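You operate a simulated robot arm through the tools that you are given. There is no shell and no other tool. Be economical: measure what you need, move in short steps, check, and stop when the job is done.

Carry out the task below with a simulated robot arm. There is one attempt and no reset: what you move stays moved.

TASK
Slide the open steel can along the top of the gauge bench until it stands next to the steel shaft.
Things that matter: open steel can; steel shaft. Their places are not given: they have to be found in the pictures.

It is judged by the outcome, as a careful person would: the job done as asked, and still so three seconds after it is handed in. It fails if anything else is knocked over, pushed out of place, dropped, spilled or broken.

THE ROBOT
A 7-joint arm with a two-finger parallel gripper, fixed in place. Base frame: the origin is at the foot of the arm, x ahead of it, y to its left, z up; the work surface is at about z = 0. Lengths are in mm, angles in degrees, forces in N, time in s.
With the tool pointing down near the work surface it reaches from about 240 to 620 mm from the base axis. Its first joint turns from -66.0 to 66.0 degrees. Payload 2.6 kg.
Tool frame: the origin (TCP) lies between the finger pads and is the grasp point; the fingertips stand 30 mm ahead of it; z points along the fingers, y is the line along which they close. The gripper opens to 94 mm. The fingers are 28 mm wide and 10 mm thick; the gripper's body (50 by 96 mm) begins 55 mm behind the TCP.
Orientation is that of the tool frame in the base frame, as [roll, pitch, yaw] about the fixed x, y, z axes, in that order (R = Rz(yaw) Ry(pitch) Rx(roll)). With the fingers straight down and closing along the base's y, the tool's x points along the base's -x, its y along +y and its z along -z.

THE INTERFACE
- The arm moves only by the tool send_rows. Its argument "plan" is one flat list of numbers, 6 for each row, row after row: the shift along the base's x, y, z in mm, then the turn, a rotation vector about the base's x, y, z in degrees. In form: [dx, dy, dz, rx, ry, rz, dx, dy, dz, rx, ry, rz, ...]. A call has 1 to 20 rows; each row shifts and turns the commanded pose from where the row before left it. "grip" is the opening, from 0 (shut) to 1 (fully open), set as the call begins (left out, the last holds). A row lasts 0.2 s, in which the tool goes at most 50 mm and 8.6 degrees; a call with a longer step from one row to the next is refused whole, and so is a gripper value outside its range. A pose out of reach is approached as far as the arm can. The call stops where the force on the tool passes 40 N (or 10 N more than at its start, if that is more) or the arm is blocked; 0.2 s more then pass. The fingers move at their own pace (about 72 mm/s each) and stop on an object; they squeeze with about 31 N. The grip force told is the motor's: it shows also when the fingers shut on nothing. Time passes only in rows, and 0.2 s behind the last, so rows that do not move let the fingers close. It gives the time, the measured TCP pose, the force on the tool (base axes), the opening and the grip force at its end, in the units of the frame above (readings bear some noise).
- Cameras (640 x 400 px; columns grow to the right, rows downward): "scene" is fixed at [32.1, 430, 565.8]; the picture's right is [-0.80, -0.60, 0.00], its down [-0.35, 0.47, -0.81] and it looks along [0.49, -0.65, -0.58] (base axes); focal length 355 px, centre (320, 200). "wrist" rides on the gripper at [-37, 0, -58] in the tool frame; the picture's right is [0.00, -1.00, 0.00], its down [0.97, 0.00, -0.24] and it looks along [0.24, 0.00, 0.97] (tool axes); focal length 218 px, centre (320, 200).
- capture(camera): a new picture of that camera. No time passes.
- probe_pixels(camera, pixels): for up to 12 pixels [column, row] of the newest picture of that camera ("zoom" is the newest enlarged one), the place [x, y, z] in the base frame of the surface seen there, good to about 3 mm. No time passes.
- enlarge(camera, box): a new picture of the part [left, top, right, bottom] of that camera's present view, enlarged. No time passes.
- sign_off(): hands the job in; it is judged then, once.

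Work in short steps. Measure before you move; look again where a grasp or a placing could have gone wrong, and mend it. You have 60 turns and 22 pictures in all, the two below and enlarged ones among them. Open the gripper and draw the arm clear of the work before you hand the job in, unless the task says otherwise; then end with one line.

The tools are called after "Request:" as a command line: name --argument value ..., lists and objects as JSON in quotes. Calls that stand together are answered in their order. send_rows: Moves the arm, as the interface text tells. Its arguments: {"type":"object","properties":{"plan":{"type":"array"},"grip":{"type":"number"}},"required":["plan"]} The other tools are called the same way: capture (camera) takes a picture; probe_pixels (camera, pixels) gives the place of the surface under pixels of a picture; enlarge (camera, box) takes an enlarged picture of a part of a camera's view; sign_off () hands the job in.

At the start:

```text
time_s: 0.0
ee_pos: [369.4, -70.6, 271.0]
ee_rot: [-179.9, 0.0, 180.0]
ft_force: [0.0, -0.9, 0.2]
gripper_width: 94.4
grip_force: 0.0
```

scene: 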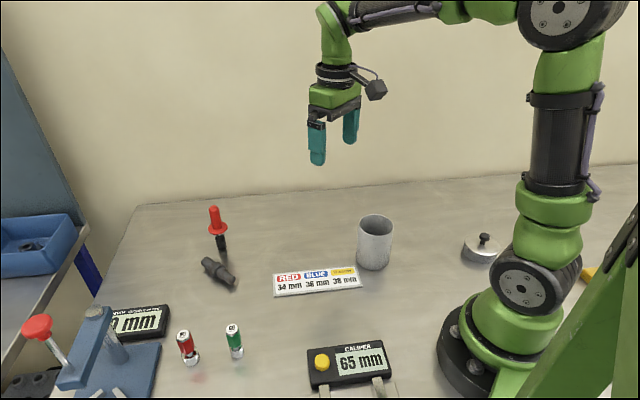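
wrist: 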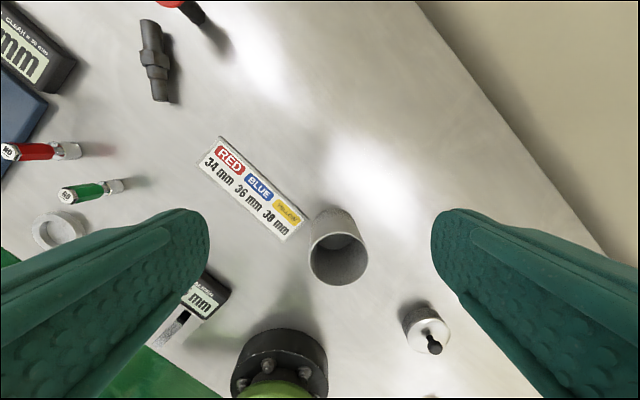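

The can seems to be at scene (375,242) and the stepped shaft at (218,271). I'll enlarge both and measure.

Request:
enlarge --camera "scene" --box '[180, 190, 420, 340]'

Request:
probe_pixels --camera "scene" --pixels '[[375, 216], [358, 222], [392, 222], [374, 238], [372, 268], [207, 262], [218, 271], [232, 284], [275, 296], [362, 286], [221, 245], [356, 267]]'

Request:
probe_pixels --camera "wrist" --pixels '[[148, 22], [154, 60], [160, 98], [312, 245], [366, 248], [338, 212], [338, 284], [338, 265], [220, 140], [310, 215], [205, 165], [285, 240]]'

```text
2.67 times, centred on (300, 265) of scene
```

zoom: 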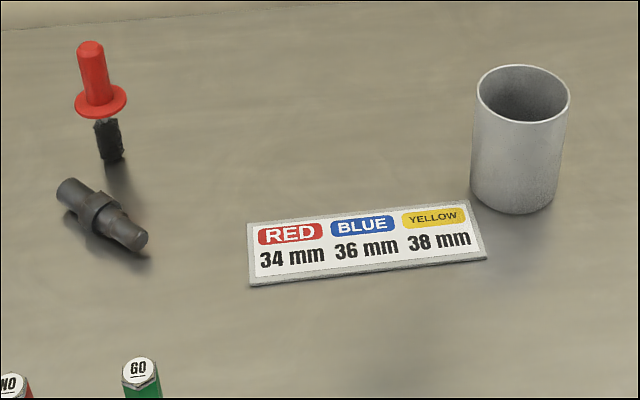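

```text
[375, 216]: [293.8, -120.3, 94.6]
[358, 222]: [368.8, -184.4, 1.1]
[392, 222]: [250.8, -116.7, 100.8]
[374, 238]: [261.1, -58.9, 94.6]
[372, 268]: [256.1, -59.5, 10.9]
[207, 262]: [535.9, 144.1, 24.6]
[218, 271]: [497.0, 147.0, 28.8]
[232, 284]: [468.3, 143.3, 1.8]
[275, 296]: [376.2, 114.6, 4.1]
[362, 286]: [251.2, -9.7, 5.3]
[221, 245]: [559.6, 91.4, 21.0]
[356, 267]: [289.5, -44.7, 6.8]
```

```text
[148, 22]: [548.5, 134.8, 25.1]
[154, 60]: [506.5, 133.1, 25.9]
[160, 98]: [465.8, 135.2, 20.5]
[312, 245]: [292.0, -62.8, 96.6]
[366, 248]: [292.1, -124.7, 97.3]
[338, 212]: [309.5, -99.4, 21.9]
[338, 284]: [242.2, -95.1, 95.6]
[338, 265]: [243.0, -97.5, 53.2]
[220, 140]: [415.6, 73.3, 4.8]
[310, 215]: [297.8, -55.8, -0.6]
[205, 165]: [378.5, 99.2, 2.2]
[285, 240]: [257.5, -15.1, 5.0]
```

Request:
probe_pixels --camera "zoom" --pixels '[[90, 45], [76, 105], [126, 95], [110, 158], [64, 185], [76, 180], [88, 235], [100, 205], [118, 205], [140, 240], [125, 250], [470, 204]]'

Request:
probe_pixels --camera "zoom" --pixels '[[478, 95], [568, 97], [522, 67], [522, 121], [475, 185], [515, 212], [554, 185], [520, 105]]'

Request:
enlarge --camera "wrist" --box '[100, 0, 400, 300]'

```text
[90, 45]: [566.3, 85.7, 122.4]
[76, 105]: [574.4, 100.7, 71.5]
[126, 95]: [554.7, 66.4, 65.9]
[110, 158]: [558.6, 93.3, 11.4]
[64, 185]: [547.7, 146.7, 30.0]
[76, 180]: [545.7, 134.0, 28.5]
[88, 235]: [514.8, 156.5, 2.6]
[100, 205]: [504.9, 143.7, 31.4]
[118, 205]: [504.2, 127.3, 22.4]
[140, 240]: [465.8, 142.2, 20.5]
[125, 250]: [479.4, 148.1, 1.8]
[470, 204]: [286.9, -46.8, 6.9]
```

```text
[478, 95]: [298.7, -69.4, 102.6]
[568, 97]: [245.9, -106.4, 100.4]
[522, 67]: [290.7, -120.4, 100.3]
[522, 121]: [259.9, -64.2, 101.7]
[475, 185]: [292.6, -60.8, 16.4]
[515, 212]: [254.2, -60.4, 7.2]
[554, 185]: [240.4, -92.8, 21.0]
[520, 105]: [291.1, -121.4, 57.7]
```

```text
1.33 times, centred on (250, 150) of wrist
```

zoom: 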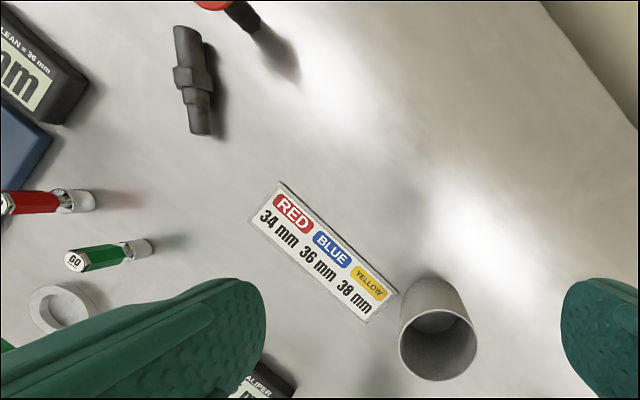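

Can: rim centre about (274,-91), radius about 32, top z about 101. Shaft: x 463–552, y about 138, top about 31. The red gauge standing at (563,87) must be avoided. I'll go above the can and check there.

Request:
send_rows --plan '[-24, -5, 0, 0, 0, 0, -24, -5, 0, 0, 0, 0, -24, -5, 0, 0, 0, 0, -23, -5, 0, 0, 0, 0, 0, 0, -30, 0, 0, 0, 0, 0, -30, 0, 0, 0, 0, 0, -30, 0, 0, 0, 0, 0, 0, 0, 0, 0]' --grip 1

Request:
capture --camera "wrist"

Request:
capture --camera "scene"

```text
time_s: 1.8
ee_pos: [274.7, -89.7, 182.7]
ee_rot: [-180.0, -0.1, -180.0]
ft_force: [0.6, -0.7, -0.5]
gripper_width: 94.2
grip_force: 0.2
```

```text
17 pictures are left
```

wrist: 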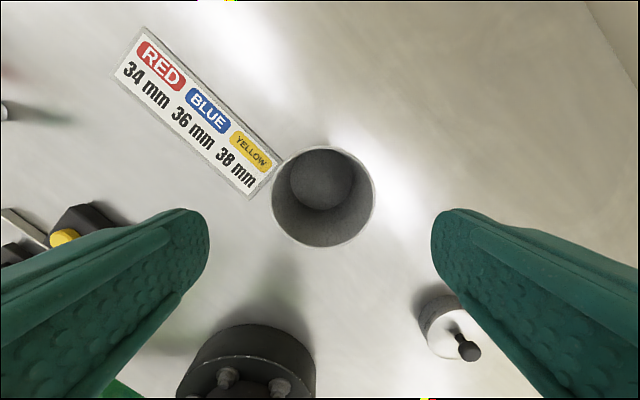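

```text
16 pictures are left
```

scene: 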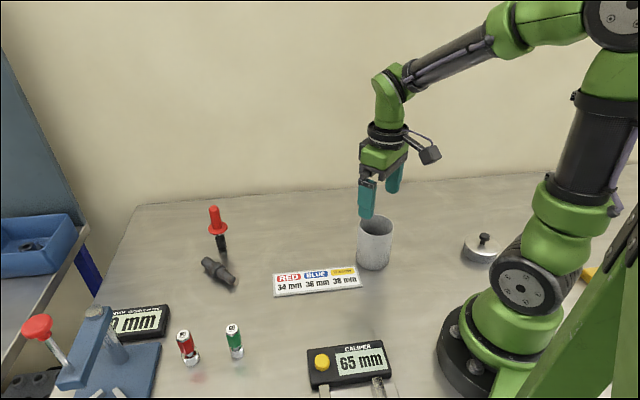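

The can is empty and sits about midway between the fingers. I'll check the rim, the protruding box by the wrist (430,155) and the plate corner.

Request:
probe_pixels --camera "wrist" --pixels '[[273, 197], [374, 195], [324, 247], [322, 147], [282, 158], [249, 198], [440, 320], [465, 350]]'

Request:
probe_pixels --camera "scene" --pixels '[[430, 155], [422, 150], [438, 158], [482, 240], [385, 155], [367, 212]]'

```text
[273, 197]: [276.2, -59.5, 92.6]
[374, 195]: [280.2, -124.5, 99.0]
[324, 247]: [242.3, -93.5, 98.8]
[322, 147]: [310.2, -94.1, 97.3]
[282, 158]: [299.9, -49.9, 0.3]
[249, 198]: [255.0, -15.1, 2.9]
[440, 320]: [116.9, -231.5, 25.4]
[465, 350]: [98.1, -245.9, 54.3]
```

```text
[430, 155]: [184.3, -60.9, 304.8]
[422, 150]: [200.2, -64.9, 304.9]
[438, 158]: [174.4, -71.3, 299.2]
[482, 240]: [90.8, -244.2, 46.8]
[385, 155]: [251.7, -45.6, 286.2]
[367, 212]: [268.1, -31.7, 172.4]
```

Can centre is (276,-92). Now descend to z about 75 and close.

Request:
send_rows --plan '[2, -2, -21, 0, 0, 0, 0, 0, -21, 0, 0, 0, 0, 0, -21, 0, 0, 0, 0, 0, -21, 0, 0, 0, 0, 0, -21, 0, 0, 0, 0, 0, 0, 0, 0, 0]' --grip 1

Request:
send_rows --plan '[0, 0, 0, 0, 0, 0, 0, 0, 0, 0, 0, 0, 0, 0, 0, 0, 0, 0]' --grip 0.6

```text
time_s: 3.2
ee_pos: [276.7, -92.6, 77.0]
ee_rot: [-180.0, 0.0, 180.0]
ft_force: [0.0, -0.1, 0.3]
gripper_width: 94.2
grip_force: 0.0
```

```text
time_s: 4.0
ee_pos: [274.8, -92.1, 77.2]
ee_rot: [-180.0, -0.1, 180.0]
ft_force: [0.1, 0.8, 0.8]
gripper_width: 70.9
grip_force: 30.5
```

Gripped at 70.9 mm, so the can's radius is about 35. I'll slide it slightly to -y, away from the plate corner, then along +x on the bench.

Request:
send_rows --plan '[0, -6, 0, 0, 0, 0, 3, -6, 0, 0, 0, 0, 10, 0, 0, 0, 0, 0, 14, 0, 0, 0, 0, 0, 14, 0, 0, 0, 0, 0, 14, 0, 0, 0, 0, 0, 14, 0, 0, 0, 0, 0, 14, 0, 0, 0, 0, 0, 14, 0, 0, 0, 0, 0, 14, 0, 0, 0, 0, 0, 14, 0, 0, 0, 0, 0, 14, 0, 0, 0, 0, 0, 14, 0, 0, 0, 0, 0, 14, 0, 0, 0, 0, 0, 14, 0, 0, 0, 0, 0, 9, 0, 0, 0, 0, 0, 0, 0, 0, 0, 0, 0]'

Request:
capture --camera "scene"

```text
time_s: 7.6
ee_pos: [465.5, -103.5, 76.1]
ee_rot: [-180.0, 0.0, -180.0]
ft_force: [0.2, 0.0, -0.4]
gripper_width: 70.7
grip_force: 30.4
```

```text
15 pictures are left
```

scene: 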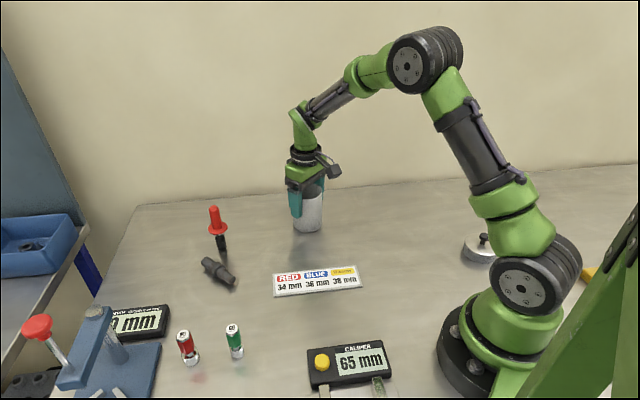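

The can slid cleanly. Now slide along +y to y about 55 and check before the last bit.

Request:
send_rows --plan '[3, 8, 0, 0, 0, 0, 2, 14, 0, 0, 0, 0, 0, 14, 0, 0, 0, 0, 0, 14, 0, 0, 0, 0, 0, 14, 0, 0, 0, 0, 0, 14, 0, 0, 0, 0, 0, 14, 0, 0, 0, 0, 0, 14, 0, 0, 0, 0, 0, 14, 0, 0, 0, 0, 0, 14, 0, 0, 0, 0, 0, 14, 0, 0, 0, 0, 0, 10, 0, 0, 0, 0, 0, 0, 0, 0, 0, 0]'

Request:
enlarge --camera "scene" --box '[160, 160, 320, 310]'

Request:
capture --camera "wrist"

```text
time_s: 10.4
ee_pos: [470.5, 54.8, 77.4]
ee_rot: [-180.0, 0.1, -180.0]
ft_force: [-0.7, -0.1, -0.7]
gripper_width: 70.9
grip_force: 31.2
```

```text
2.67 times, centred on (240, 235) of scene
```

zoom: 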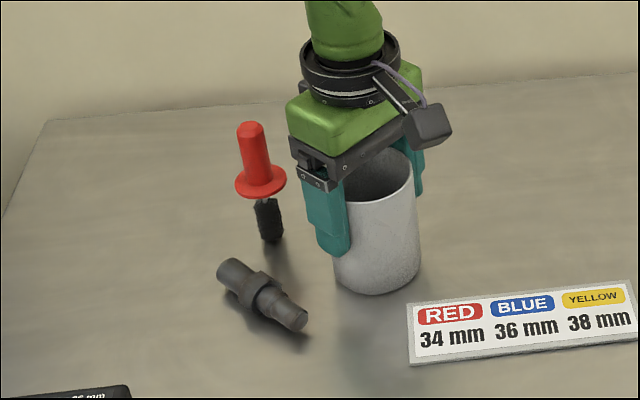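

```text
13 pictures are left
```

wrist: 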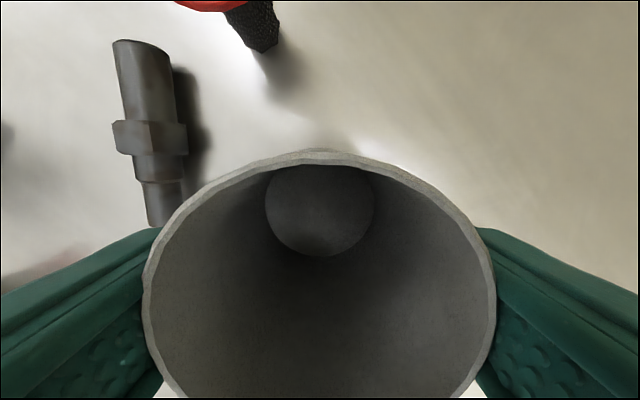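

Request:
probe_pixels --camera "wrist" --pixels '[[184, 135], [186, 150], [174, 90], [180, 190], [150, 135], [118, 140], [155, 200], [252, 35]]'

Request:
probe_pixels --camera "zoom" --pixels '[[345, 275], [372, 288], [410, 275], [298, 305], [305, 322], [282, 285], [268, 284], [380, 240]]'

```text
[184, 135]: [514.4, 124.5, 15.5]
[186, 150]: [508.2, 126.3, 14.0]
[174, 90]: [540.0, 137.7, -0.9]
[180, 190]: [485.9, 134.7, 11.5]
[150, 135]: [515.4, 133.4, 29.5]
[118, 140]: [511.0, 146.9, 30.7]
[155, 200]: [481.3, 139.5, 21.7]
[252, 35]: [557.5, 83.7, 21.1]
```

```text
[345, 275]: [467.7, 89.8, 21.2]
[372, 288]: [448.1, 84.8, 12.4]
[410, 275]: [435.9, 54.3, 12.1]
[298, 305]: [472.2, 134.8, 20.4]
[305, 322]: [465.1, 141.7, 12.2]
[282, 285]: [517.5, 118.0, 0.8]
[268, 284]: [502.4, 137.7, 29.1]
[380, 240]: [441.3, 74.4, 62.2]
```

Collar edge is y about 123, thin end about 130, and the can's edge is at 90. Another 29 mm in y and 5 in x leaves about a 10 mm gap.

Request:
send_rows --plan '[2, 8, 0, 0, 0, 0, 2, 8, 0, 0, 0, 0, 1, 7, 0, 0, 0, 0, 0, 6, 0, 0, 0, 0, 0, 0, 0, 0, 0, 0]'

Request:
enlarge --camera "scene" --box '[160, 160, 320, 310]'

```text
time_s: 11.6
ee_pos: [475.3, 82.6, 76.1]
ee_rot: [-179.9, 0.0, -180.0]
ft_force: [0.3, -0.3, -0.6]
gripper_width: 70.9
grip_force: 31.1
```

```text
2.67 times, centred on (240, 235) of scene
```

zoom: 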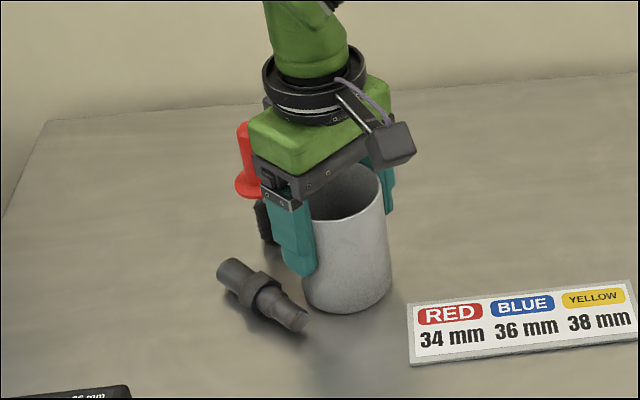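

The can stands next to the shaft, with a small gap and everything else untouched. Release and rise straight up.

Request:
send_rows --plan '[0, 0, 0, 0, 0, 0, 0, 0, 0, 0, 0, 0, 0, 0, 0, 0, 0, 0]' --grip 1

Request:
send_rows --plan '[0, 0, 15, 0, 0, 0, 0, 0, 25, 0, 0, 0, 0, 0, 25, 0, 0, 0, 0, 0, 30, 0, 0, 0, 0, 0, 30, 0, 0, 0, 0, 0, 30, 0, 0, 0, -20, -25, 10, 0, 0, 0, -20, -25, 0, 0, 0, 0, -20, -30, 0, 0, 0, 0, -20, -30, 0, 0, 0, 0, 0, 0, 0, 0, 0, 0]'

Request:
capture --camera "scene"

Request:
enlarge --camera "scene" --box '[160, 160, 320, 310]'

```text
time_s: 12.4
ee_pos: [476.6, 84.1, 77.2]
ee_rot: [-180.0, 0.0, -180.0]
ft_force: [-0.8, 0.2, 0.4]
gripper_width: 94.0
grip_force: 0.1
```

```text
time_s: 14.8
ee_pos: [394.9, -26.5, 240.8]
ee_rot: [-180.0, 0.1, -179.9]
ft_force: [-0.1, -0.6, 0.6]
gripper_width: 94.0
grip_force: 0.0
```

```text
11 pictures are left
```

scene: 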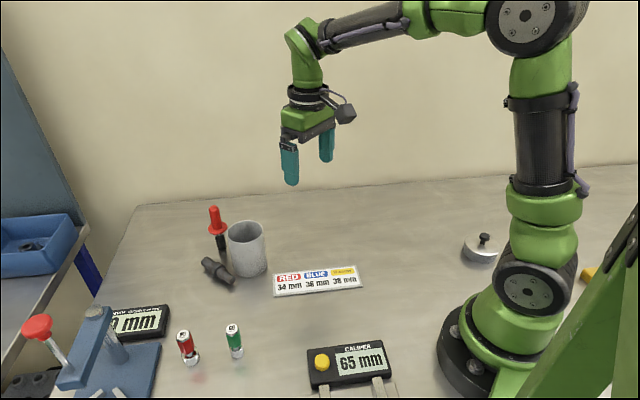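

```text
2.67 times, centred on (240, 235) of scene
```

zoom: 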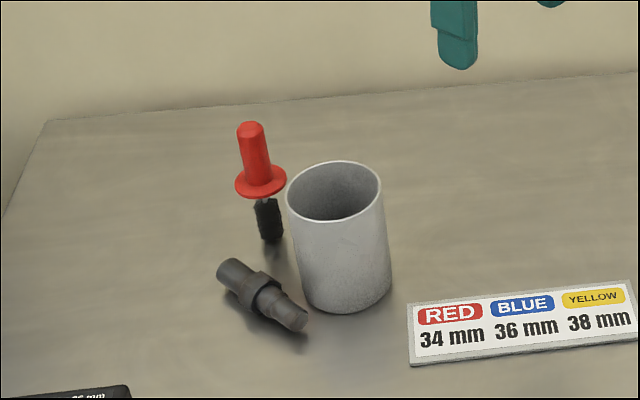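

The can is upright beside the shaft, nothing else has moved, and the arm is clear. Handing in.

Request:
sign_off

```text
The job is handed in.
```

The open steel can was slid along the bench and now stands upright about 10 mm from the steel shaft; the pictures show nothing else moved.
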